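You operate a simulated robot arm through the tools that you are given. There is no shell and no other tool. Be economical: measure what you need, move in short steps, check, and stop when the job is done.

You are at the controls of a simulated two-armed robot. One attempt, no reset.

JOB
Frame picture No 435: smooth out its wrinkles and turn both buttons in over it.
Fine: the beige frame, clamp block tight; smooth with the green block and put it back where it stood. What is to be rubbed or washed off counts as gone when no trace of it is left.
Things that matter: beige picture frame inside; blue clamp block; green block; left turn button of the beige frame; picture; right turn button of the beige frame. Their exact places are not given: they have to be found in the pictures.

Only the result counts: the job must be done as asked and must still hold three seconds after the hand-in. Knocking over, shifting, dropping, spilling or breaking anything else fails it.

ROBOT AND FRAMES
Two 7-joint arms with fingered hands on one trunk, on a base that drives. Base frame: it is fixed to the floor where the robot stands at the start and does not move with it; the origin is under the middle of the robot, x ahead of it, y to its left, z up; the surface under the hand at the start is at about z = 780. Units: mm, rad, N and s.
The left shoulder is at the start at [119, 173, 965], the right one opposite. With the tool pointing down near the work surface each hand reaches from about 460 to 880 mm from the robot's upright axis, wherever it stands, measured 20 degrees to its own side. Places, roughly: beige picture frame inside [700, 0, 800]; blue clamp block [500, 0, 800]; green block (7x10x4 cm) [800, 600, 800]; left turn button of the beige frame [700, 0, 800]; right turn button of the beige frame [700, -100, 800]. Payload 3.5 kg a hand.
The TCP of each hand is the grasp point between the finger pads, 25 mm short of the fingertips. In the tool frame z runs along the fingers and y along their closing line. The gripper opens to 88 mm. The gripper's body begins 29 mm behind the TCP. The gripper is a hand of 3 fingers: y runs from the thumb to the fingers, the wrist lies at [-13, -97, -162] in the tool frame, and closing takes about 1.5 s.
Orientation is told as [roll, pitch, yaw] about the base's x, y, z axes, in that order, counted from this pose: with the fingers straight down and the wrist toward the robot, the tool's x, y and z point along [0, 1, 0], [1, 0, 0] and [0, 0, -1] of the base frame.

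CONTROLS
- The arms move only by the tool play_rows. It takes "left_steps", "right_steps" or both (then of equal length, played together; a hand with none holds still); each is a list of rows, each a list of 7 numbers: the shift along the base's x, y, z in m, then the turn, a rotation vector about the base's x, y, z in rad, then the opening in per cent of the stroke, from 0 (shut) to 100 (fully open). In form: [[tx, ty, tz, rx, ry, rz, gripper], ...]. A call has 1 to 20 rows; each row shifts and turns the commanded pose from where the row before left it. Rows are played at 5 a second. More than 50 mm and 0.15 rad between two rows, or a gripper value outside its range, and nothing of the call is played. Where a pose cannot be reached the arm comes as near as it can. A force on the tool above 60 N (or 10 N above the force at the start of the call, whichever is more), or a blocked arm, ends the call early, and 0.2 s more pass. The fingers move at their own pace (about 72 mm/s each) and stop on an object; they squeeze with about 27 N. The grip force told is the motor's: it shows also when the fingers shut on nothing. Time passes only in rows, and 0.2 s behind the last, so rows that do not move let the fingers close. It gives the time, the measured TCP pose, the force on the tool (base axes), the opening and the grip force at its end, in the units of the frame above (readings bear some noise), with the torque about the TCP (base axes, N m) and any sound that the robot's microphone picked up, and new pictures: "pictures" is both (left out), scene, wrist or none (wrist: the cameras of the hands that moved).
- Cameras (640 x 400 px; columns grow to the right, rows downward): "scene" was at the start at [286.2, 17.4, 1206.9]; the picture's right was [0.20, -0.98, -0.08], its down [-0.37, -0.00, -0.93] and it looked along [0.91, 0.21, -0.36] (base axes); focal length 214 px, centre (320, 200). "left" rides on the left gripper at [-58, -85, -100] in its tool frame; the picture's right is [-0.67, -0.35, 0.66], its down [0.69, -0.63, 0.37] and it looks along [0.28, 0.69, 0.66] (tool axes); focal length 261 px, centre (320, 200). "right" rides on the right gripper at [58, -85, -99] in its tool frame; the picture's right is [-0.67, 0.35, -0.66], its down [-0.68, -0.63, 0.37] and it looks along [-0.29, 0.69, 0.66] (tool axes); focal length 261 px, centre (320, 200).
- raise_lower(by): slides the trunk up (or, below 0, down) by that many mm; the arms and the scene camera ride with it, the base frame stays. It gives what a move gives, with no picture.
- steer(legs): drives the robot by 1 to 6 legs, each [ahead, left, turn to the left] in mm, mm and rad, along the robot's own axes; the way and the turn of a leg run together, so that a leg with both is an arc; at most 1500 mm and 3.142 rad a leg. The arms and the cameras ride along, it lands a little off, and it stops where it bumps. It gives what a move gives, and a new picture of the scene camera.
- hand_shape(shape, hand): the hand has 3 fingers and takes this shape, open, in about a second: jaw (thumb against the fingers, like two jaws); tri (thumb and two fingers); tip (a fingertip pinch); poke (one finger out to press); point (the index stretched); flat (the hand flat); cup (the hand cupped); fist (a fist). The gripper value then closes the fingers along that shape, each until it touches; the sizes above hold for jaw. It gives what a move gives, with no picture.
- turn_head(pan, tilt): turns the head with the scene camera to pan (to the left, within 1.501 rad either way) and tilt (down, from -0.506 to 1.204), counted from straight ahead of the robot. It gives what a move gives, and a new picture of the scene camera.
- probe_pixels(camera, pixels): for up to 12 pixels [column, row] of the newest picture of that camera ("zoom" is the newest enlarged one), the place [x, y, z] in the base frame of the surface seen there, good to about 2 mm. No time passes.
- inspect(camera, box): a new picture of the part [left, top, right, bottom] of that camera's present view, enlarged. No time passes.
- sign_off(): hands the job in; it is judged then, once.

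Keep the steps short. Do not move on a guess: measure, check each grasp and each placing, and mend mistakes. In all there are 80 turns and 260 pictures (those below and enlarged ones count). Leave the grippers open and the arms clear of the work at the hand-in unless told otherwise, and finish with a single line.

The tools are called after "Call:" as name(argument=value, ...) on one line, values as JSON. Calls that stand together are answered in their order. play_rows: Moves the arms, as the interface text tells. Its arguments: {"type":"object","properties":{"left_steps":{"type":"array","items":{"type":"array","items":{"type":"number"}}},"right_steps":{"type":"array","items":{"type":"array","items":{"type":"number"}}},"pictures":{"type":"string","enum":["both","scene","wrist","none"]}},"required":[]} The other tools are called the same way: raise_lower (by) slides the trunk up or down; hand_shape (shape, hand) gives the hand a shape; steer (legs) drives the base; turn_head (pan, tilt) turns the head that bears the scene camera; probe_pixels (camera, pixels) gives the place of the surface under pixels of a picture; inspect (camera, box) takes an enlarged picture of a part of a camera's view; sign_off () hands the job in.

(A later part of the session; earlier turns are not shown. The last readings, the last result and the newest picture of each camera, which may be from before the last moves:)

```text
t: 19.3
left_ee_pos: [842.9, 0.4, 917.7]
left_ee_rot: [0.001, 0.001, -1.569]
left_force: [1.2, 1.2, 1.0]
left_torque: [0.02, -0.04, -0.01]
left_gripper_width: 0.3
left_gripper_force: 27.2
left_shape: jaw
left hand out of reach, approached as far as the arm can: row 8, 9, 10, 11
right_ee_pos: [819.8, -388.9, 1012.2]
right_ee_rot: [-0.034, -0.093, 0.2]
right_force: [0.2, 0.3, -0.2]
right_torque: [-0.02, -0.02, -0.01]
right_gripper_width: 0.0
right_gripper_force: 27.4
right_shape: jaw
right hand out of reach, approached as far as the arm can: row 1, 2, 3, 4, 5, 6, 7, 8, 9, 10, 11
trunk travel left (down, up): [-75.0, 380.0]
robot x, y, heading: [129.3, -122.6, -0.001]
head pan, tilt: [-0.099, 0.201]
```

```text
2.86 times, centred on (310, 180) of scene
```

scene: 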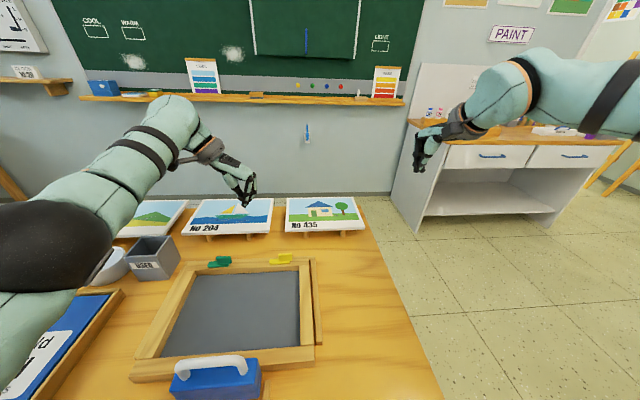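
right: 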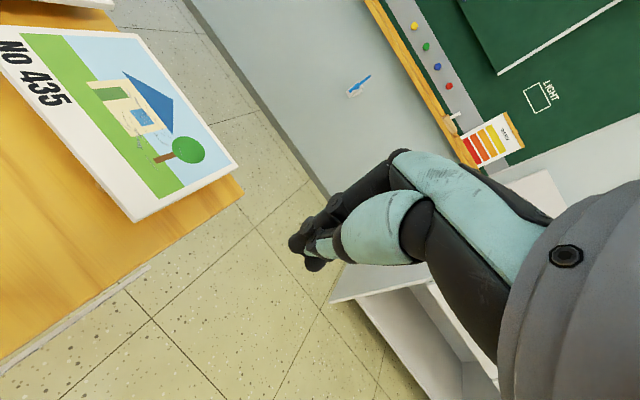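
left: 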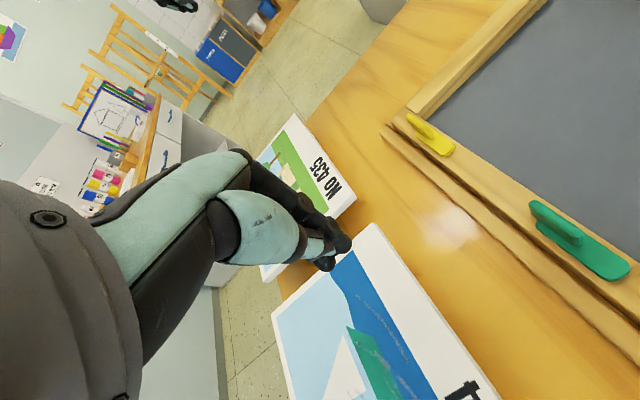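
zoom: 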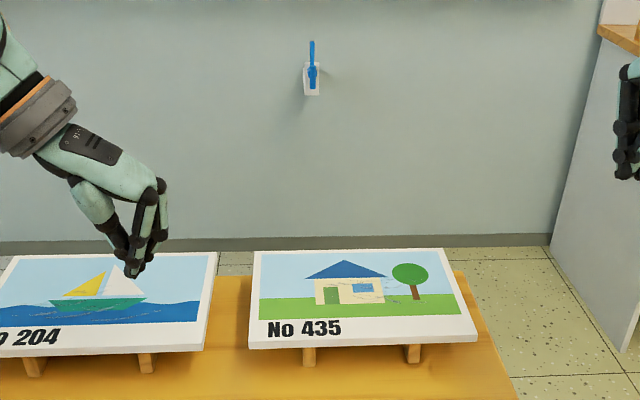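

Both hands fall short in this posture (left at (843,0,918), right couldn't turn). The base must go closer. First lift the left hand clear, then look down at the gap between base and table.

Call:
play_rows(left_steps=[[0, 0, 0.03, 0, 0, 0, 0], [-0.01, 0, 0.03, 0, 0, 0, 0], [-0.02, 0, 0.03, 0, 0, 0, 0], [-0.02, 0, 0.02, 0, 0, 0, 0]], pictures="none")

Call:
turn_head(pan=0.0, tilt=1.15)

Call:
probe_pixels(camera="scene", pixels=[[320, 300], [320, 330], [320, 360], [200, 250], [320, 270], [260, 330], [400, 330], [320, 240], [320, 255], [450, 300], [320, 285], [320, 390]])

```text
t: 20.3
left_ee_pos: [786.4, 7.5, 1028.4]
left_ee_rot: [-0.001, 0.0, -1.567]
left_force: [-0.3, -0.1, 1.0]
left_torque: [-0.04, -0.02, 0.01]
left_gripper_width: 0.0
left_gripper_force: 26.7
left_shape: jaw
left hand out of reach, approached as far as the arm can: row 1
right_ee_pos: [819.0, -389.4, 1013.3]
right_ee_rot: [-0.034, -0.092, 0.2]
right_force: [0.1, 0.7, 0.2]
right_torque: [0.01, -0.02, -0.01]
right_gripper_width: 0.0
right_gripper_force: 26.6
right_shape: jaw
trunk travel left (down, up): [-75.0, 380.0]
robot x, y, heading: [131.8, -119.8, 0.002]
head pan, tilt: [-0.099, 0.201]
```

```text
t: 21.6
left_ee_pos: [788.1, 6.9, 1028.2]
left_ee_rot: [-0.001, 0.001, -1.568]
left_force: [0.1, -0.2, 0.3]
left_torque: [0.01, -0.02, 0.0]
left_gripper_width: 0.0
left_gripper_force: 27.2
left_shape: jaw
right_ee_pos: [820.8, -389.3, 1011.8]
right_ee_rot: [-0.033, -0.092, 0.198]
right_force: [-0.8, 0.1, -0.3]
right_torque: [-0.01, 0.04, -0.01]
right_gripper_width: 0.0
right_gripper_force: 27.3
right_shape: jaw
trunk travel left (down, up): [-75.0, 380.0]
robot x, y, heading: [127.5, -117.6, 0.001]
head pan, tilt: [0.0, 1.15]
```

scene: 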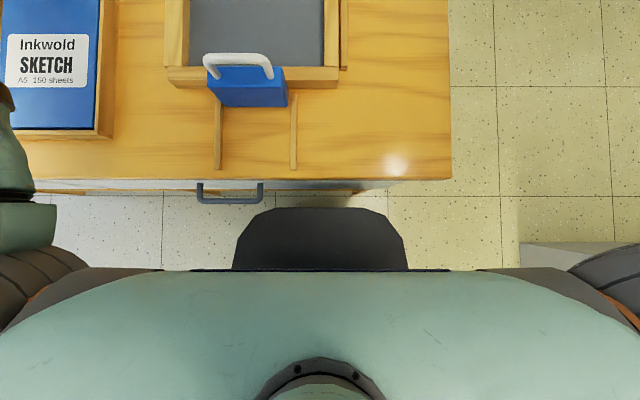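

```text
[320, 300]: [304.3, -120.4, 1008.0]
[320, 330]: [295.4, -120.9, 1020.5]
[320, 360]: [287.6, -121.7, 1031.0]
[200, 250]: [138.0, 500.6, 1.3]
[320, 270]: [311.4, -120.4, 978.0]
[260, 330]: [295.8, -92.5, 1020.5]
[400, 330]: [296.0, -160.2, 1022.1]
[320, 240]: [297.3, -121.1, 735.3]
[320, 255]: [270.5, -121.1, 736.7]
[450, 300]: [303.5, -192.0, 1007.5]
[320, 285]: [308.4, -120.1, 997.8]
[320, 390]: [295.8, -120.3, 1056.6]
```

Call:
probe_pixels(camera="scene", pixels=[[320, 210], [320, 183], [230, 200], [230, 186], [449, 60], [449, 150], [380, 215], [320, 178]])

```text
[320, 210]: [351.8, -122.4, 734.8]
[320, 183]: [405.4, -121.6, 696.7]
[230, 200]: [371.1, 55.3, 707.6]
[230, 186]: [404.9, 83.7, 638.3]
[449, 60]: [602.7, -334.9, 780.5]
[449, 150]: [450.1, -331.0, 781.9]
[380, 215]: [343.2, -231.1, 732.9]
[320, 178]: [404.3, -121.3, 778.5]
```

Only ~50 mm remains ahead, not enough for squeezing from the front. Better: stand at the table's right side and squeeze the picture across its 148 mm side. But then a hand would meet the blue handle when placing, so I'll pull the clamp block back for now and tighten it again afterwards. Drive back first.

Call:
steer(legs=[[-120, 60, 0]])

Call:
turn_head(pan=0.0, tilt=0.6)

Call:
inspect(camera="scene", box=[240, 150, 380, 250])

```text
t: 22.8
left_ee_pos: [669.1, 66.8, 1027.5]
left_ee_rot: [-0.003, -0.001, -1.568]
left_force: [-0.1, 0.1, -0.1]
left_torque: [-0.03, -0.01, 0.05]
left_gripper_width: 0.4
left_gripper_force: 26.7
left_shape: jaw
right_ee_pos: [701.9, -329.4, 1011.9]
right_ee_rot: [-0.032, -0.092, 0.196]
right_force: [-1.0, 0.2, 0.1]
right_torque: [-0.02, 0.0, 0.0]
right_gripper_width: 0.0
right_gripper_force: 26.9
right_shape: jaw
trunk travel left (down, up): [-75.0, 380.0]
robot x, y, heading: [7.3, -54.8, 0.003]
head pan, tilt: [0.0, 1.15]
```

scene: 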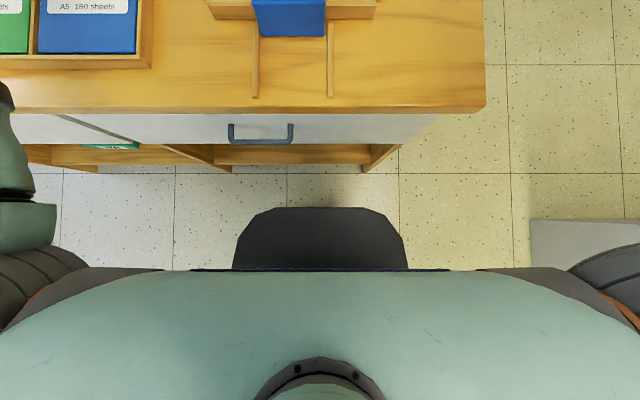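

```text
t: 23.8
left_ee_pos: [670.4, 65.6, 1028.5]
left_ee_rot: [-0.001, 0.0, -1.569]
left_force: [-0.3, -0.2, 0.6]
left_torque: [0.01, 0.01, -0.02]
left_gripper_width: 0.2
left_gripper_force: 27.8
left_shape: jaw
right_ee_pos: [700.8, -331.0, 1010.8]
right_ee_rot: [-0.033, -0.093, 0.198]
right_force: [-0.3, -0.3, -0.6]
right_torque: [0.01, 0.04, 0.03]
right_gripper_width: 0.0
right_gripper_force: 27.2
right_shape: jaw
trunk travel left (down, up): [-75.0, 380.0]
robot x, y, heading: [9.7, -54.7, -0.001]
head pan, tilt: [0.0, 0.6]
```

scene: 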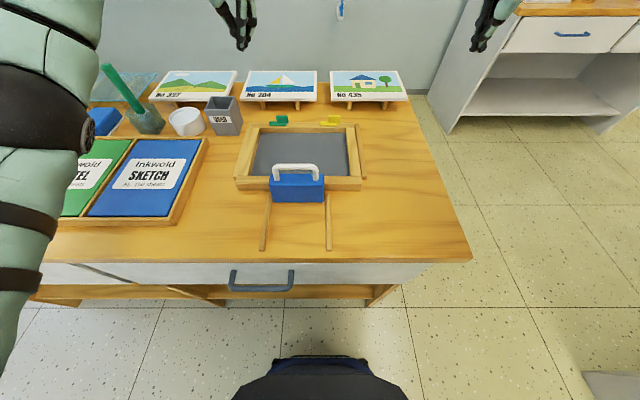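

```text
4.00 times, centred on (310, 200) of scene
```

zoom: 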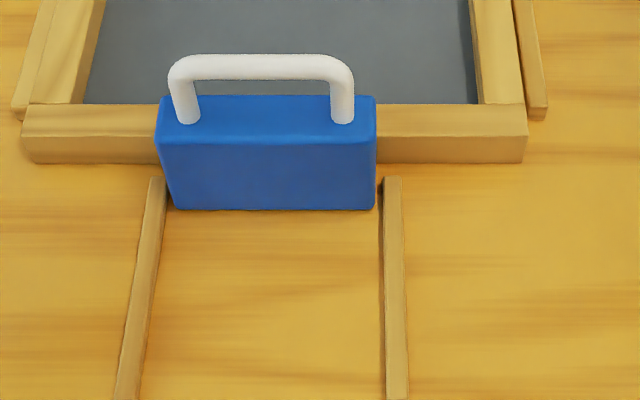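

I reconsider: the table's right edge is y≈−333, only 32 mm beyond the picture's edge, so from the table's right side I can pinch the picture's right edge with a nearly level hand (thumb below), leaving the clamp as it is. Check what the grey slab at the lower right is before driving there.

Call:
turn_head(pan=-1.0, tilt=0.6)

Call:
probe_pixels(camera="scene", pixels=[[100, 200], [320, 200], [320, 300], [200, 300], [500, 300], [450, 150], [250, 130], [100, 100], [400, 250], [320, 120]])

```text
t: 25.1
left_ee_pos: [669.4, 65.2, 1028.4]
left_ee_rot: [-0.002, 0.001, -1.569]
left_force: [-0.8, 0.7, 0.2]
left_torque: [0.01, -0.01, 0.01]
left_gripper_width: 0.0
left_gripper_force: 27.0
left_shape: jaw
right_ee_pos: [701.3, -330.3, 1010.8]
right_ee_rot: [-0.034, -0.093, 0.198]
right_force: [0.0, -0.3, 0.7]
right_torque: [0.0, 0.03, 0.0]
right_gripper_width: 0.0
right_gripper_force: 26.6
right_shape: jaw
trunk travel left (down, up): [-75.0, 380.0]
robot x, y, heading: [11.1, -59.3, -0.003]
head pan, tilt: [-1.0, 0.6]
```

scene: 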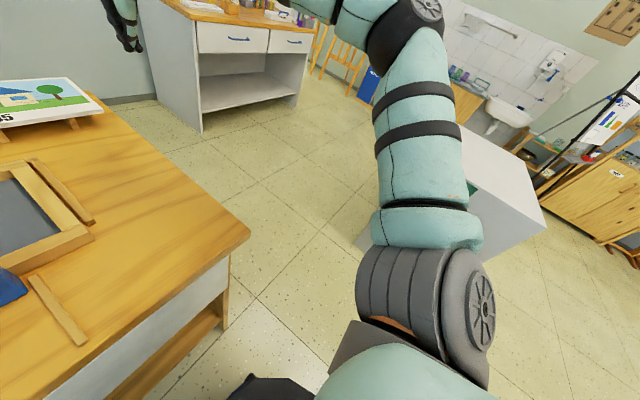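

```text
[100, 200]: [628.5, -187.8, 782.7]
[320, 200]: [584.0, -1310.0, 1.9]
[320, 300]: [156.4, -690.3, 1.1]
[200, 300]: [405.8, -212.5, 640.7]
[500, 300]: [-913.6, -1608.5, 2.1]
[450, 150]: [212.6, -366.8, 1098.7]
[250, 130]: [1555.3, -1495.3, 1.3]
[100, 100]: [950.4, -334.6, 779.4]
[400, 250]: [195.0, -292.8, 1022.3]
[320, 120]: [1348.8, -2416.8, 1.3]
```

Call:
probe_pixels(camera="scene", pixels=[[500, 170], [540, 225], [480, 140], [365, 235], [520, 240], [490, 250], [200, 125], [300, 95], [160, 100], [470, 190]])

```text
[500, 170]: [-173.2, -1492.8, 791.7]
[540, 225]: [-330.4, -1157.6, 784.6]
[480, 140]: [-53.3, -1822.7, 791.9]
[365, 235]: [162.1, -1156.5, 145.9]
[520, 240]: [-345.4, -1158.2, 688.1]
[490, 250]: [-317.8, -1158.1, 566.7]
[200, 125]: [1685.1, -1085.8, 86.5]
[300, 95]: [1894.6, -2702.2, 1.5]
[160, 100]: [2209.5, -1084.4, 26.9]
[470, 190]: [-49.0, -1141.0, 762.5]
```

White table occupies x<170, y<−1157; the lane between is free. Drive right, ahead, turn left to face the table's side, then back a little.

Call:
steer(legs=[[0, -660, 0], [790, 0, 0], [0, 0, 1.571], [-200, 0, 0]])

Call:
turn_head(pan=-0.1, tilt=0.6)

```text
t: 37.7
left_ee_pos: [685.7, -257.1, 1027.7]
left_ee_rot: [-0.001, 0.0, 0.01]
left_force: [-0.4, 0.0, 0.8]
left_torque: [0.03, -0.02, 0.0]
left_gripper_width: 0.0
left_gripper_force: 27.1
left_shape: jaw
right_ee_pos: [1080.9, -222.5, 1010.6]
right_ee_rot: [-0.033, -0.093, 1.776]
right_force: [-0.3, -0.4, 0.1]
right_torque: [0.0, 0.03, -0.04]
right_gripper_width: 0.1
right_gripper_force: 26.8
right_shape: jaw
trunk travel left (down, up): [-75.0, 380.0]
robot x, y, heading: [818.3, -914.8, 1.581]
head pan, tilt: [-1.0, 0.6]
```

scene: 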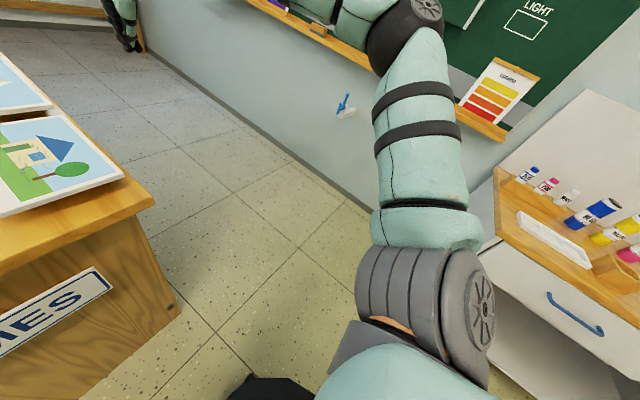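

```text
t: 38.9
left_ee_pos: [684.6, -256.3, 1026.4]
left_ee_rot: [-0.002, 0.0, 0.009]
left_force: [0.1, -0.4, -0.5]
left_torque: [0.02, 0.04, -0.02]
left_gripper_width: 0.0
left_gripper_force: 27.0
left_shape: jaw
right_ee_pos: [1080.6, -222.2, 1011.6]
right_ee_rot: [-0.034, -0.092, 1.776]
right_force: [0.1, 0.8, 0.1]
right_torque: [-0.03, 0.0, 0.0]
right_gripper_width: 0.3
right_gripper_force: 27.3
right_shape: jaw
trunk travel left (down, up): [-75.0, 380.0]
robot x, y, heading: [814.6, -915.6, 1.581]
head pan, tilt: [-0.099, 0.6]
```

scene: 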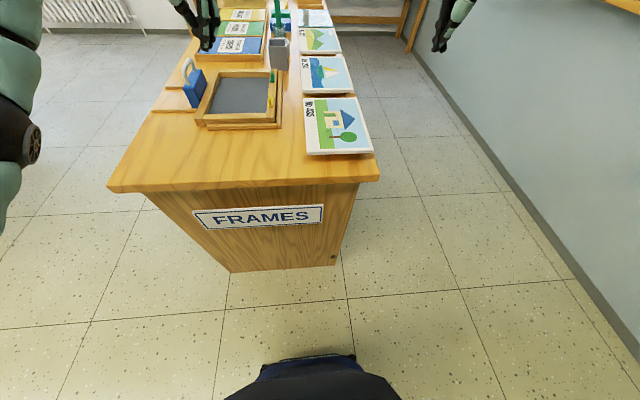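

Good stance. Measure the picture's near (right) edge from here.

Call:
inspect(camera="scene", box=[280, 80, 400, 190])

Call:
probe_pixels(camera="scene", pixels=[[309, 153], [340, 152], [370, 149], [340, 156], [340, 175], [340, 182], [305, 99], [353, 98], [375, 178], [320, 150]])

```text
3.64 times, centred on (340, 135) of scene
```

zoom: 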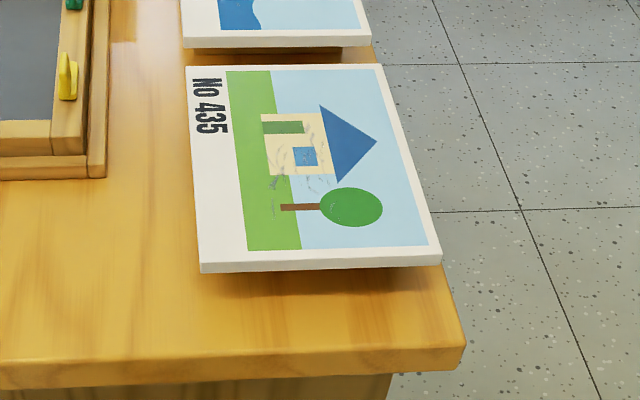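

```text
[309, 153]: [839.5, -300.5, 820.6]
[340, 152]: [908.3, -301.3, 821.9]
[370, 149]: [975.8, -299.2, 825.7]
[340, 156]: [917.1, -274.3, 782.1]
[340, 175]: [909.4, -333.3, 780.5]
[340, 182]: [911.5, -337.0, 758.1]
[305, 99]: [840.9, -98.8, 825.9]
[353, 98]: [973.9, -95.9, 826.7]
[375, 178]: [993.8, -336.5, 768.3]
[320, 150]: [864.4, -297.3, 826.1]
```

Picture's right edge at y=−301, z 818–826, centre x 908. Swing the right hand back off the table and turn it to point level at the table (thumb below), half open.

Call:
play_rows(right_steps=[[-0.0143, -0.0182, -0.008, -0.0475, 0.0125, -0.1025, 45], [-0.0143, -0.0182, -0.008, -0.0475, 0.0125, -0.1025, 45], [-0.0143, -0.0182, -0.008, 0.148, 0, 0, 45], [-0.0143, -0.0182, -0.008, 0.148, 0, 0, 45], [-0.0143, -0.0182, -0.008, 0.148, 0, 0, 45], [-0.0143, -0.0182, -0.008, 0.148, 0, 0, 45], [-0.0143, -0.0182, -0.008, 0.148, 0, 0, 45], [-0.0143, -0.0182, -0.008, 0.148, 0, 0, 45], [-0.0143, -0.0182, -0.008, 0.148, 0, 0, 45], [-0.0143, -0.0182, -0.008, 0.148, 0, 0, 45], [-0.0143, -0.0182, -0.008, 0.148, 0, 0, 45], [-0.0143, -0.0182, -0.008, 0.148, 0, 0, 45], [0, 0, 0, 0, 0, 0, 45], [0, 0, 0, 0, 0, 0, 45]])

```text
t: 41.9
left_ee_pos: [684.9, -257.4, 1028.3]
left_ee_rot: [-0.002, -0.001, 0.009]
left_force: [0.2, -0.1, -0.5]
left_torque: [-0.01, 0.01, -0.01]
left_gripper_width: 0.0
left_gripper_force: 27.0
left_shape: jaw
right_ee_pos: [999.5, -325.1, 966.0]
right_ee_rot: [0.005, -0.543, 1.568]
right_force: [0.2, 0.1, 0.9]
right_torque: [0.02, -0.01, 0.01]
right_gripper_width: 39.2
right_gripper_force: 0.0
right_shape: jaw
right hand out of reach, approached as far as the arm can: row 6, 7, 8, 9, 10, 11, 12
trunk travel left (down, up): [-75.0, 380.0]
robot x, y, heading: [810.6, -915.4, 1.577]
head pan, tilt: [-0.099, 0.6]
```

scene: 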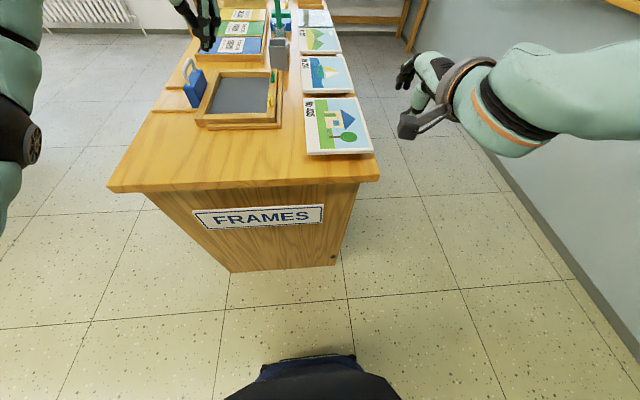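
right: 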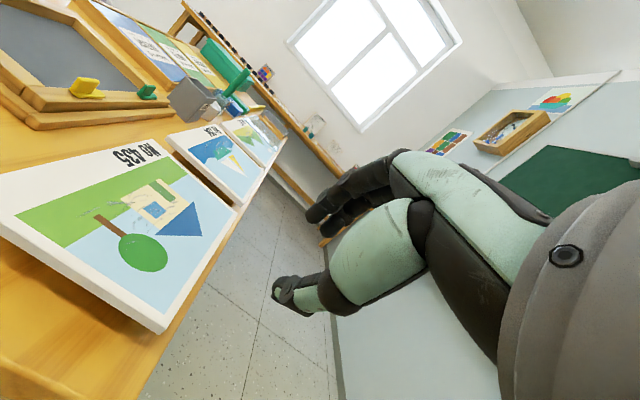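

The wrist stalled at pitch 0.54 out at the far right. Bring the hand back nearer the body first, then continue turning.

Call:
play_rows(right_steps=[[-0.018, -0.03, -0.01, 0, 0, 0, 45], [-0.018, -0.03, -0.01, 0, 0, 0, 45], [-0.018, -0.03, -0.01, 0, 0, 0, 45], [-0.018, -0.03, -0.01, 0, 0, 0, 45], [-0.018, -0.02, -0.01, 0, 0, 0, 45], [0, 0, -0.01, 0.13, 0, 0, 45], [0, 0, -0.01, 0.13, 0, 0, 45], [0, 0, -0.01, 0.13, 0, 0, 45], [0, 0, 0, 0.13, 0, 0, 45], [0, 0, 0, 0.13, 0, 0, 45], [0, 0, 0, 0.13, 0, 0, 45], [0, 0, 0, 0, 0, 0, 45]])

```text
t: 44.5
left_ee_pos: [683.9, -257.1, 1028.8]
left_ee_rot: [-0.001, 0.001, 0.008]
left_force: [0.0, -0.1, 0.0]
left_torque: [0.02, 0.01, 0.0]
left_gripper_width: 0.0
left_gripper_force: 26.7
left_shape: jaw
right_ee_pos: [987.1, -346.6, 961.4]
right_ee_rot: [0.003, -0.54, 1.566]
right_force: [-0.2, 0.0, -0.3]
right_torque: [-0.03, 0.01, 0.05]
right_gripper_width: 39.5
right_gripper_force: 0.1
right_shape: jaw
right hand out of reach, approached as far as the arm can: row 1, 2, 3, 4, 5, 6, 7, 8, 9, 10, 11
trunk travel left (down, up): [-75.0, 380.0]
robot x, y, heading: [812.8, -914.9, 1.582]
head pan, tilt: [-0.099, 0.6]
```

scene: 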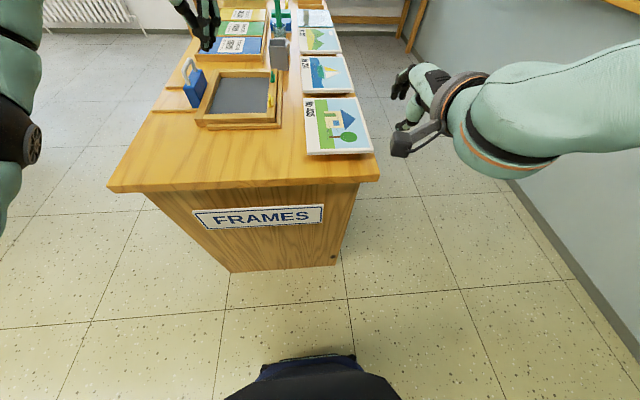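
right: 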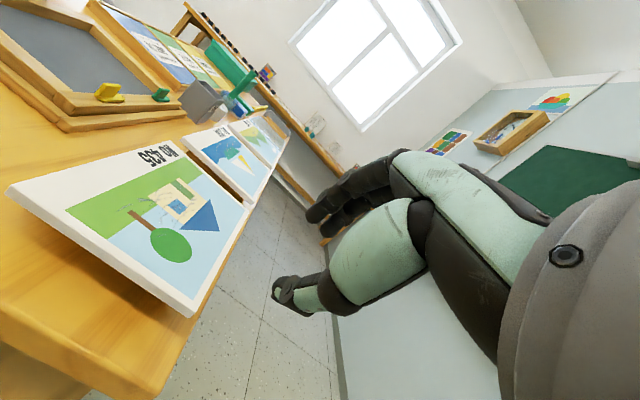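

The arm's joints don't allow a level hand here, so back to the two-hand squeeze, from this side stance across the 148 mm side; the left hand (already at world yaw 0) can pull the clamp handle back from here. First straighten the right hand again.

Call:
play_rows(right_steps=[[-0.01, 0, 0.02, -0.135, 0, 0, 100], [-0.01, 0, 0.02, -0.135, 0, 0, 100], [-0.01, 0, 0.02, -0.135, 0, 0, 100], [-0.01, 0, 0.02, -0.135, 0, 0, 100], [0, 0, 0, 0, 0, 0, 100]], left_steps=[[0, 0, 0.01, 0, 0, 0, 100], [0, 0, 0.01, 0, 0, 0, 100], [0, 0, 0.01, 0, 0, 0, 100], [0, 0, 0.01, 0, 0, 0, 100], [0, 0, 0, 0, 0, 0, 100]], pictures="none")

```text
t: 45.7
left_ee_pos: [685.2, -257.4, 1067.7]
left_ee_rot: [0.0, 0.0, 0.008]
left_force: [-0.1, -0.7, 0.1]
left_torque: [-0.02, 0.0, 0.02]
left_gripper_width: 87.6
left_gripper_force: 0.1
left_shape: jaw
right_ee_pos: [948.1, -344.6, 1042.2]
right_ee_rot: [0.001, -0.001, 1.568]
right_force: [-0.1, 0.0, 0.3]
right_torque: [0.03, 0.03, 0.0]
right_gripper_width: 87.8
right_gripper_force: 0.1
right_shape: jaw
trunk travel left (down, up): [-75.0, 380.0]
robot x, y, heading: [813.2, -918.9, 1.575]
head pan, tilt: [-0.099, 0.6]
```

Right hand is straight. Drive to stand beside the frame for reaching the clamp handle with the left hand.

Call:
steer(legs=[[0, 213, 0], [240, 0, 0]])

Call:
turn_head(pan=0.1, tilt=0.75)

```text
t: 48.7
left_ee_pos: [472.2, -24.2, 1067.1]
left_ee_rot: [-0.003, 0.0, 0.009]
left_force: [0.1, -0.4, 0.4]
left_torque: [0.02, 0.0, -0.03]
left_gripper_width: 87.5
left_gripper_force: 0.1
left_shape: jaw
right_ee_pos: [735.8, -111.5, 1041.1]
right_ee_rot: [0.001, -0.002, 1.565]
right_force: [-0.4, 0.0, 0.5]
right_torque: [0.02, -0.02, -0.01]
right_gripper_width: 87.8
right_gripper_force: 0.1
right_shape: jaw
trunk travel left (down, up): [-75.0, 380.0]
robot x, y, heading: [598.5, -680.8, 1.575]
head pan, tilt: [-0.099, 0.6]
```

scene: 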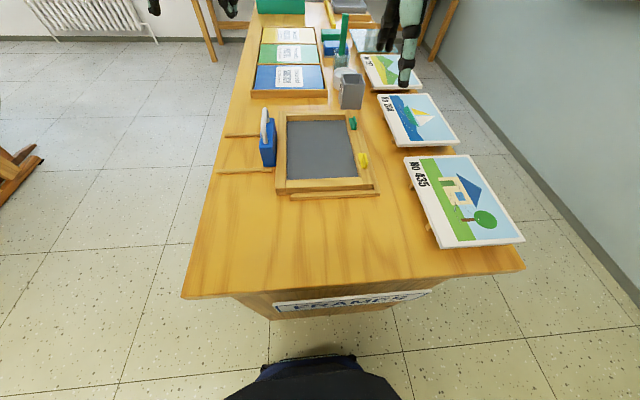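

```text
t: 49.4
left_ee_pos: [473.4, -23.4, 1067.6]
left_ee_rot: [-0.003, -0.002, 0.008]
left_force: [-0.6, -0.9, 0.1]
left_torque: [-0.01, 0.03, 0.02]
left_gripper_width: 87.4
left_gripper_force: 0.1
left_shape: jaw
right_ee_pos: [735.7, -111.5, 1040.7]
right_ee_rot: [-0.001, -0.002, 1.565]
right_force: [0.5, 0.6, 0.5]
right_torque: [-0.01, -0.01, 0.0]
right_gripper_width: 87.8
right_gripper_force: 0.1
right_shape: jaw
trunk travel left (down, up): [-75.0, 380.0]
robot x, y, heading: [599.7, -681.3, 1.577]
head pan, tilt: [0.099, 0.75]
```

scene: 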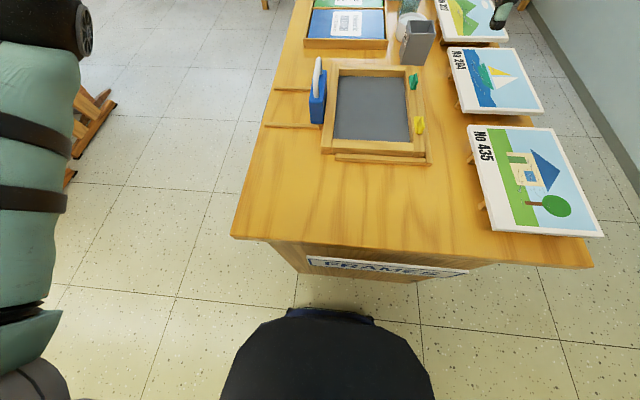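

Call:
inspect(camera="scene", box=[290, 40, 450, 170])

Call:
probe_pixels(camera="zoom", pixels=[[120, 90], [110, 120], [90, 280], [120, 250], [150, 250], [500, 150], [505, 175], [520, 330], [530, 360], [440, 330], [185, 200], [460, 200]])

```text
3.08 times, centred on (370, 105) of scene
```

zoom: 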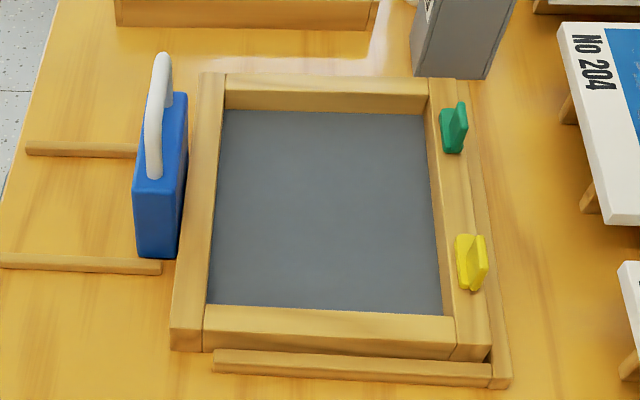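

```text
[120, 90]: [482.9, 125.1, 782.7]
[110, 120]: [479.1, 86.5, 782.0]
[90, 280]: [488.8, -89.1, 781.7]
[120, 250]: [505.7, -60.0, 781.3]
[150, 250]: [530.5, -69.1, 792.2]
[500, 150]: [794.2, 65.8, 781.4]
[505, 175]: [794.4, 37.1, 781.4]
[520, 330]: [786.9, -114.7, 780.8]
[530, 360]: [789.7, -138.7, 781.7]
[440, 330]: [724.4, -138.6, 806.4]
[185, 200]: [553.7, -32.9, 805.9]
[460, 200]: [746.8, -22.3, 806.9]
```

Call:
probe_pixels(camera="zoom", pixels=[[158, 100], [152, 140], [155, 160], [160, 60], [164, 66], [160, 180], [180, 150], [182, 240]])

```text
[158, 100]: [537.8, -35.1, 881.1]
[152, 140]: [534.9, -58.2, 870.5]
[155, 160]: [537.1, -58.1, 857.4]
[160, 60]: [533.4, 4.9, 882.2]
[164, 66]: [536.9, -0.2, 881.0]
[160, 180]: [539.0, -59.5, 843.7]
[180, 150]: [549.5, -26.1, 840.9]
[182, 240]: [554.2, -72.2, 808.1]
```

Handle bar at x≈536, z 881. Left hand down over it and close.

Call:
play_rows(left_steps=[[0.0124, 0.0006, -0.035, 0, 0, 0, 100], [0.0124, 0.0006, -0.035, 0, 0, 0, 100], [0.0124, 0.0006, -0.035, 0, 0, 0, 100], [0.0124, 0.0006, -0.035, 0, 0, 0, 100], [0.0124, 0.0006, -0.02, 0, 0, 0, 100], [0, 0, -0.014, 0, 0, 0, 100], [0, 0, -0.013, 0, 0, 0, 100], [0, 0, 0, 0, 0, 0, 100], [0, 0, 0, 0, 0, 0, 0], [0, 0, 0, 0, 0, 0, 0], [0, 0, 0, 0, 0, 0, 0], [0, 0, 0, 0, 0, 0, 0], [0, 0, 0, 0, 0, 0, 0], [0, 0, 0, 0, 0, 0, 0], [0, 0, 0, 0, 0, 0, 0]], pictures="scene")

Call:
inspect(camera="scene", box=[290, 40, 450, 140])

```text
t: 52.6
left_ee_pos: [534.7, -21.6, 878.2]
left_ee_rot: [-0.003, -0.001, 0.007]
left_force: [-2.1, -4.4, -8.1]
left_torque: [-0.06, 0.03, 0.01]
left_gripper_width: 0.0
left_gripper_force: 26.7
left_shape: jaw
right_ee_pos: [735.6, -110.7, 1040.8]
right_ee_rot: [0.0, -0.001, 1.566]
right_force: [0.5, -0.3, 0.5]
right_torque: [0.0, 0.0, -0.03]
right_gripper_width: 87.6
right_gripper_force: 0.1
right_shape: jaw
trunk travel left (down, up): [-75.0, 380.0]
robot x, y, heading: [597.8, -682.6, 1.58]
head pan, tilt: [0.099, 0.75]
```

scene: 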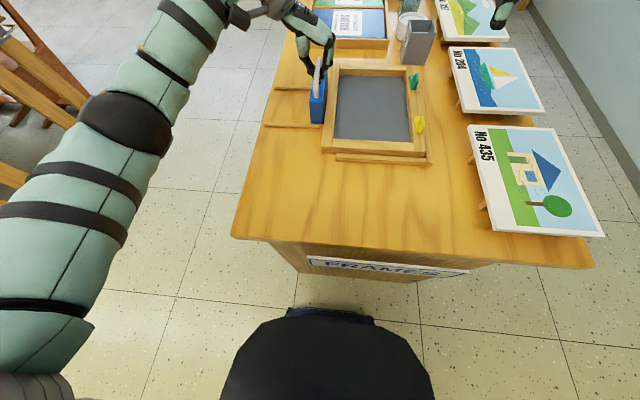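

```text
4.00 times, centred on (370, 90) of scene
```

zoom: 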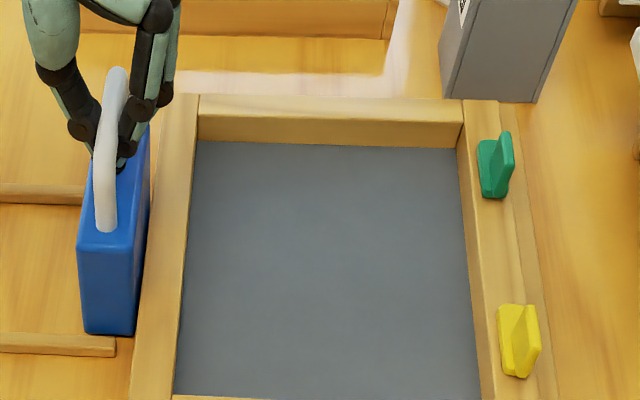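

Handle gripped. Pull the block 62 mm back along the guides, then release and rise.

Call:
play_rows(left_steps=[[0, 0, -0.002, 0, 0, 0, 0], [-0.008, 0, 0, 0, 0, 0, 0], [-0.008, 0, 0, 0, 0, 0, 0], [-0.008, 0, 0, 0, 0, 0, 0], [-0.008, 0, 0, 0, 0, 0, 0], [-0.008, 0, 0, 0, 0, 0, 0], [-0.008, 0, 0, 0, 0, 0, 0], [-0.008, 0, 0, 0, 0, 0, 0], [-0.004, 0, 0, 0, 0, 0, 0], [0, 0, 0, 0, 0, 0, 100], [0, 0, 0, 0, 0, 0, 100], [0, 0, 0, 0, 0, 0, 100], [0, 0, 0, 0, 0, 0, 100], [0, 0, 0.03, 0, 0, 0, 100], [0, 0, 0.04, 0, 0, 0, 100], [0, 0, 0.04, 0, 0, 0, 100], [0, 0, 0.04, 0, 0, 0, 100]], pictures="scene")

Call:
inspect(camera="scene", box=[250, 40, 450, 170])

```text
t: 56.2
left_ee_pos: [475.3, -19.9, 1028.4]
left_ee_rot: [0.0, 0.0, 0.007]
left_force: [0.1, 0.1, 0.4]
left_torque: [-0.01, 0.0, 0.03]
left_gripper_width: 87.4
left_gripper_force: 0.1
left_shape: jaw
right_ee_pos: [737.1, -112.4, 1040.3]
right_ee_rot: [0.003, -0.004, 1.566]
right_force: [0.1, -0.4, 0.4]
right_torque: [-0.01, -0.05, -0.01]
right_gripper_width: 88.0
right_gripper_force: 0.0
right_shape: jaw
trunk travel left (down, up): [-75.0, 380.0]
robot x, y, heading: [598.6, -685.6, 1.58]
head pan, tilt: [0.099, 0.75]
```

scene: 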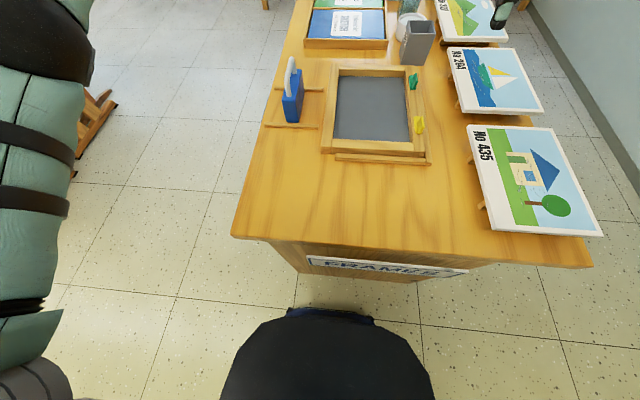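

```text
3.08 times, centred on (350, 105) of scene
```

zoom: 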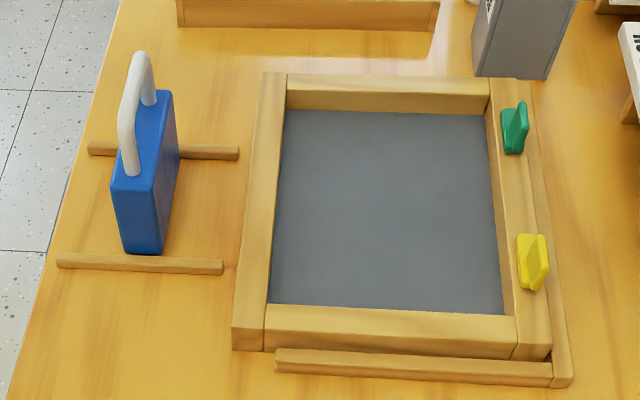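

Block is back. Drive to face the picture's middle.

Call:
steer(legs=[[-110, 0, 0], [0, -310, 0]])

Call:
play_rows(right_steps=[[0, 0, 0, 0, 0, 0.1428, 0], [0, 0, 0, 0, 0, 0.1428, 0], [0, 0, 0, 0, 0, 0.1428, 0], [0, 0, 0, 0, 0, 0.1428, 0], [0, 0, 0, 0, 0, 0.1428, 0], [0, 0, 0, 0, 0, 0.1428, 0], [0, 0, 0, 0, 0, 0.1428, 0], [0, 0, 0, 0, 0, 0.1428, 0], [0, 0, 0, 0, 0, 0.1428, 0], [0, 0, 0, 0, 0, 0.1428, 0], [0, 0, 0, 0, 0, 0.1428, 0], [0, 0, 0, 0, 0, 0, 0]], left_steps=[[0, 0, 0, 0, 0, 0, 0], [0, 0, 0, 0, 0, 0, 0], [0, 0, 0, 0, 0, 0, 0], [0, 0, 0, 0, 0, 0, 0], [0, 0, 0, 0, 0, 0, 0], [0, 0, 0, 0, 0, 0, 0], [0, 0, 0, 0, 0, 0, 0], [0, 0, 0, 0, 0, 0, 0], [0, 0, 0, 0, 0, 0, 0], [0, 0, 0, 0, 0, 0, 0], [0, 0, 0, 0, 0, 0, 0], [0, 0, 0, 0, 0, 0, 0]], pictures="scene")

```text
t: 59.1
left_ee_pos: [788.5, -129.3, 1027.2]
left_ee_rot: [-0.002, 0.0, 0.008]
left_force: [0.1, 1.2, -0.4]
left_torque: [0.0, 0.02, -0.01]
left_gripper_width: 87.6
left_gripper_force: 0.0
left_shape: jaw
right_ee_pos: [1050.0, -221.9, 1042.2]
right_ee_rot: [0.001, 0.0, 1.566]
right_force: [0.2, -0.2, 0.0]
right_torque: [0.01, -0.01, 0.0]
right_gripper_width: 87.7
right_gripper_force: 0.2
right_shape: jaw
trunk travel left (down, up): [-75.0, 380.0]
robot x, y, heading: [916.9, -788.8, 1.577]
head pan, tilt: [0.099, 0.75]
```

scene: 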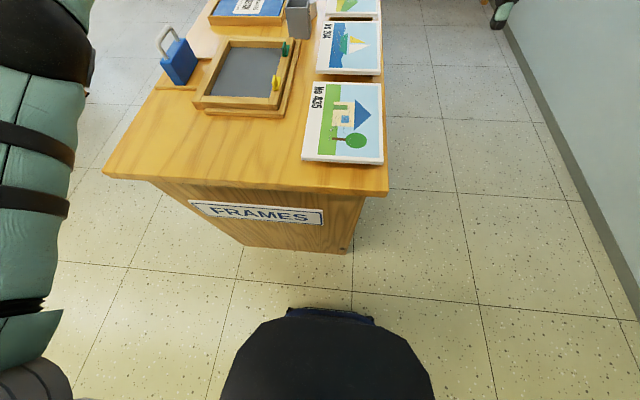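

```text
t: 61.7
left_ee_pos: [789.7, -130.4, 1027.3]
left_ee_rot: [0.0, 0.0, 0.01]
left_force: [0.4, 0.0, -0.5]
left_torque: [-0.03, -0.02, -0.01]
left_gripper_width: 0.0
left_gripper_force: 26.9
left_shape: jaw
right_ee_pos: [1025.3, -218.9, 1020.6]
right_ee_rot: [-0.01, -0.047, 2.213]
right_force: [-0.4, 0.0, -0.1]
right_torque: [-0.02, 0.0, -0.01]
right_gripper_width: 0.4
right_gripper_force: 26.8
right_shape: jaw
right hand out of reach, approached as far as the arm can: row 5, 6, 7, 8, 9, 10, 11
trunk travel left (down, up): [-75.0, 380.0]
robot x, y, heading: [916.2, -790.8, 1.58]
head pan, tilt: [0.099, 0.75]
```

scene: 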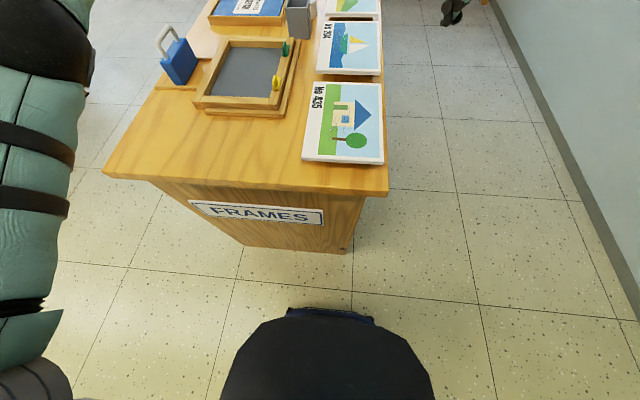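

Right hand's turn stalled at 0.64 rad; the left managed 90° farther ahead (≈690 mm from the axis). Back the base by 90 mm and reach farther out while finishing the turn.

Call:
steer(legs=[[-95, 0, 0]])

Call:
play_rows(right_steps=[[0, 0.02, -0.01, 0, 0, 0, 0], [0, 0.03, -0.01, 0, 0, 0, 0], [0, 0.03, -0.01, 0, 0, 0, 0], [0, 0.03, -0.01, 0, 0, 0.1, 0], [0, 0.0, -0.01, 0, 0, 0.12, 0], [0, 0, -0.01, 0, 0, 0.12, 0], [0, 0, -0.01, 0, 0, 0.12, 0], [0, 0, 0, 0, 0, 0.12, 0], [0, 0, 0, 0, 0, 0.12, 0], [0, 0, 0, 0, 0, 0.12, 0], [0, 0, 0, 0, 0, 0.11, 0], [0, 0, 0, 0, 0, 0, 0]], pictures="scene")

```text
t: 62.8
left_ee_pos: [789.7, -222.4, 1027.8]
left_ee_rot: [0.001, 0.0, 0.009]
left_force: [-0.5, 0.3, -0.1]
left_torque: [0.03, 0.0, 0.0]
left_gripper_width: 0.1
left_gripper_force: 26.5
left_shape: jaw
right_ee_pos: [1025.8, -311.0, 1019.8]
right_ee_rot: [-0.009, -0.047, 2.213]
right_force: [0.2, -0.4, -0.3]
right_torque: [0.03, -0.02, 0.03]
right_gripper_width: 0.2
right_gripper_force: 27.3
right_shape: jaw
trunk travel left (down, up): [-75.0, 380.0]
robot x, y, heading: [915.4, -880.7, 1.575]
head pan, tilt: [0.099, 0.75]
```

scene: 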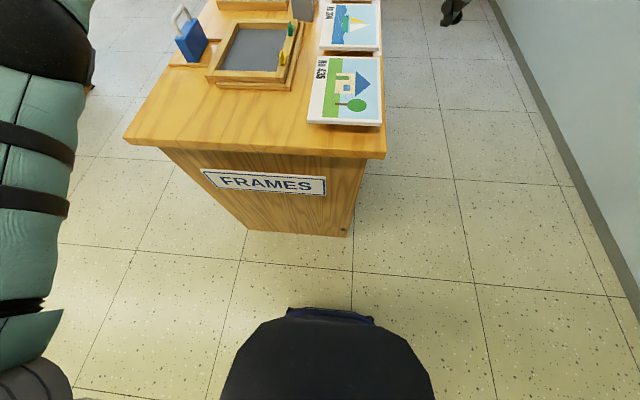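

```text
t: 65.4
left_ee_pos: [789.1, -222.3, 1027.2]
left_ee_rot: [0.0, 0.0, 0.008]
left_force: [0.9, -0.8, 0.7]
left_torque: [0.01, -0.02, 0.01]
left_gripper_width: 0.0
left_gripper_force: 27.0
left_shape: jaw
right_ee_pos: [1026.6, -291.1, 1010.4]
right_ee_rot: [-0.01, -0.049, 2.205]
right_force: [-0.4, 0.3, -0.4]
right_torque: [-0.04, -0.01, 0.01]
right_gripper_width: 0.0
right_gripper_force: 27.3
right_shape: jaw
right hand out of reach, approached as far as the arm can: row 2, 3, 4, 5, 6, 7, 8, 9, 10, 11
trunk travel left (down, up): [-75.0, 380.0]
robot x, y, heading: [916.2, -882.8, 1.578]
head pan, tilt: [0.099, 0.75]
```

scene: 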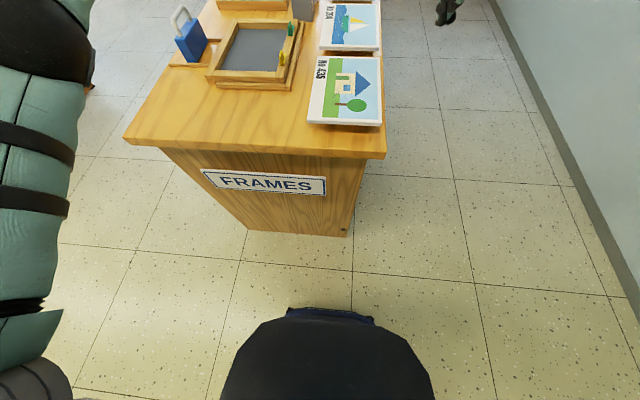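

Right arm is caught in a poor elbow posture. Turn it back to neutral, bring it inward, and retry the turn there.

Call:
play_rows(right_steps=[[-0.01, 0.01, 0.0, 0.01, 0.01, -0.125, 0], [-0.01, 0.01, 0, 0.01, 0.01, -0.125, 0], [-0.01, 0.01, 0, 0.01, 0.01, -0.125, 0], [-0.01, 0.01, 0, 0.0, 0, -0.125, 0], [-0.01, 0.01, 0, 0, 0, -0.13, 0], [-0.01, 0.01, -0.01, 0, 0, 0, 0], [-0.01, 0.0, -0.02, 0, 0, 0, 0], [-0.01, 0, -0.02, 0, 0, 0, 0], [0, 0, -0.02, 0, 0, 0.14, 0], [0, 0, 0, 0, 0, 0.14, 0], [0, 0, 0, 0, 0, 0.14, 0], [0, 0, 0, 0, 0, 0.14, 0], [0, 0, 0, 0, 0, 0.14, 0], [0, 0, 0, 0, 0, 0.14, 0], [0, 0, 0, 0, 0, 0.14, 0], [0, 0, 0, 0, 0, 0.14, 0], [0, 0, 0, 0, 0, 0.14, 0], [0, 0, 0, 0, 0, 0.14, 0], [0, 0, 0, 0, 0, 0.14, 0], [0, 0, 0, 0, 0, 0, 0]], pictures="scene")

```text
t: 69.6
left_ee_pos: [789.7, -222.4, 1027.9]
left_ee_rot: [-0.001, 0.001, 0.01]
left_force: [0.4, -0.1, -0.1]
left_torque: [-0.01, -0.06, 0.02]
left_gripper_width: 0.2
left_gripper_force: 27.4
left_shape: jaw
right_ee_pos: [947.5, -232.5, 940.0]
right_ee_rot: [0.004, -0.091, 2.277]
right_force: [-0.4, 0.3, 0.6]
right_torque: [-0.02, -0.01, 0.05]
right_gripper_width: 0.0
right_gripper_force: 26.8
right_shape: jaw
right hand out of reach, approached as far as the arm can: row 14, 15, 16, 17, 18, 19
trunk travel left (down, up): [-75.0, 380.0]
robot x, y, heading: [917.0, -885.1, 1.58]
head pan, tilt: [0.099, 0.75]
```

scene: 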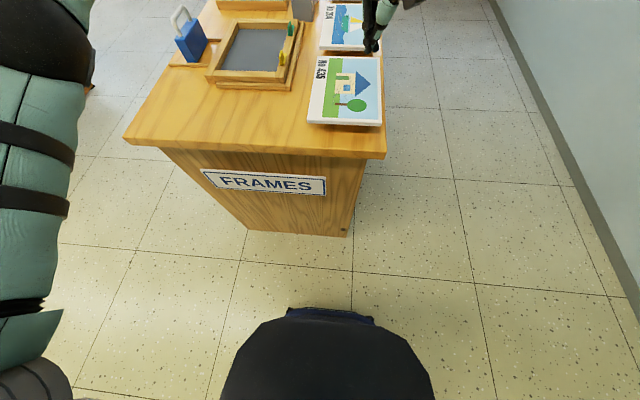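

The right wrist limit is ~0.7 rad; instead use the right hand unturned (finger side as contact), tipped slightly so its tips lead inward. Position both hands beside the picture, still high.

Call:
play_rows(right_steps=[[0.015, 0.006, 0.005, -0.0115, 0.015, -0.117, 0], [0.015, 0.006, 0, -0.0115, 0.015, -0.117, 0], [0.013, 0.006, 0, -0.0115, 0.015, -0.117, 0], [0.013, 0.006, 0, -0.0115, 0.015, -0.117, 0], [0.013, 0.006, 0, -0.0115, 0.015, -0.117, 0], [0.011, 0.006, 0, -0.0115, 0.015, -0.117, 0], [0, 0, 0, 0, 0, 0, 0]], left_steps=[[0.0017, 0.0043, -0.0147, 0, -0.02, 0, 0], [0.0017, 0.0043, -0.0147, 0, -0.02, 0, 0], [0.0017, 0.0043, -0.0147, 0, -0.02, 0, 0], [0.0017, 0.0043, -0.0147, 0, -0.02, 0, 0], [0.0017, 0.0043, -0.0147, 0, -0.02, 0, 0], [0.0017, 0.0043, -0.0147, 0, -0.02, 0, 0], [0, 0, 0, 0, 0, 0, 0]])

Call:
turn_head(pan=0.0, tilt=0.4)

Call:
inspect(camera="scene", box=[220, 60, 420, 210])

```text
t: 71.2
left_ee_pos: [800.1, -196.4, 940.6]
left_ee_rot: [-0.002, -0.121, 0.008]
left_force: [0.2, -0.5, -0.7]
left_torque: [0.01, 0.0, -0.01]
left_gripper_width: 0.1
left_gripper_force: 27.0
left_shape: jaw
right_ee_pos: [1027.4, -194.9, 947.0]
right_ee_rot: [0.11, -0.057, 1.564]
right_force: [0.7, 0.1, -0.4]
right_torque: [-0.02, 0.02, 0.02]
right_gripper_width: 0.0
right_gripper_force: 27.2
right_shape: jaw
trunk travel left (down, up): [-75.0, 380.0]
robot x, y, heading: [915.1, -885.6, 1.578]
head pan, tilt: [0.099, 0.75]
```

scene: 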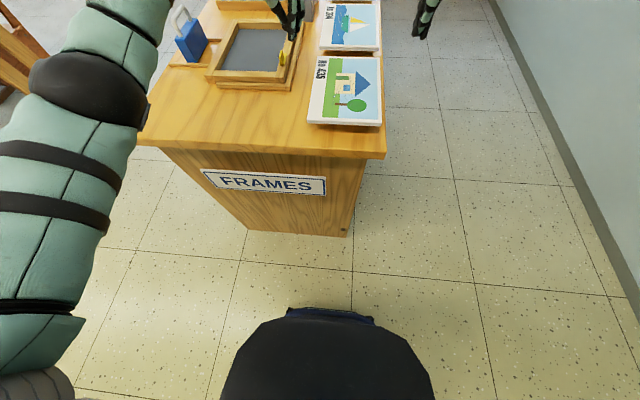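
right: 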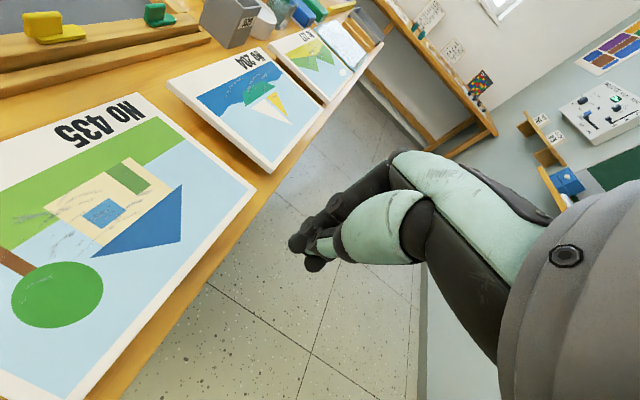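
left: 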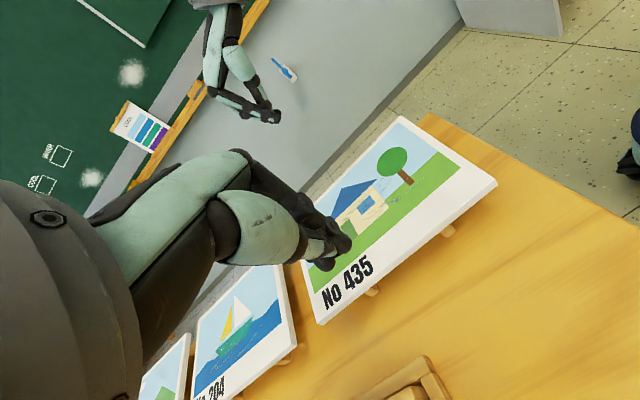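

```text
t: 72.1
left_ee_pos: [799.5, -195.9, 940.4]
left_ee_rot: [-0.001, -0.119, 0.008]
left_force: [0.7, 0.4, 0.0]
left_torque: [-0.01, 0.0, 0.01]
left_gripper_width: 0.0
left_gripper_force: 27.1
left_shape: jaw
right_ee_pos: [1027.2, -195.2, 947.0]
right_ee_rot: [0.11, -0.059, 1.567]
right_force: [-0.3, -0.8, -0.6]
right_torque: [0.0, -0.03, 0.01]
right_gripper_width: 0.0
right_gripper_force: 26.8
right_shape: jaw
trunk travel left (down, up): [-75.0, 380.0]
robot x, y, heading: [917.0, -884.1, 1.578]
head pan, tilt: [0.0, 0.4]
```

scene: 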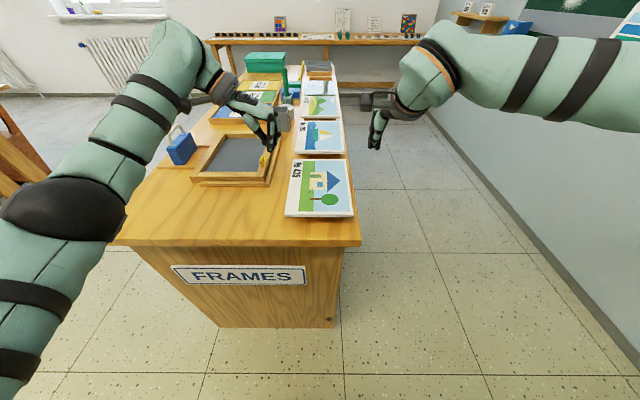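

```text
2.67 times, centred on (320, 135) of scene
```

zoom: 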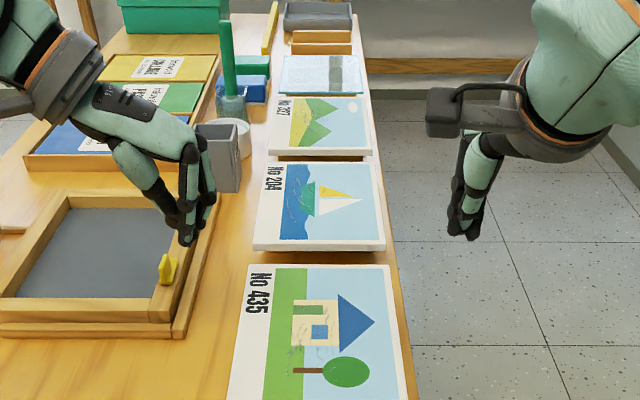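

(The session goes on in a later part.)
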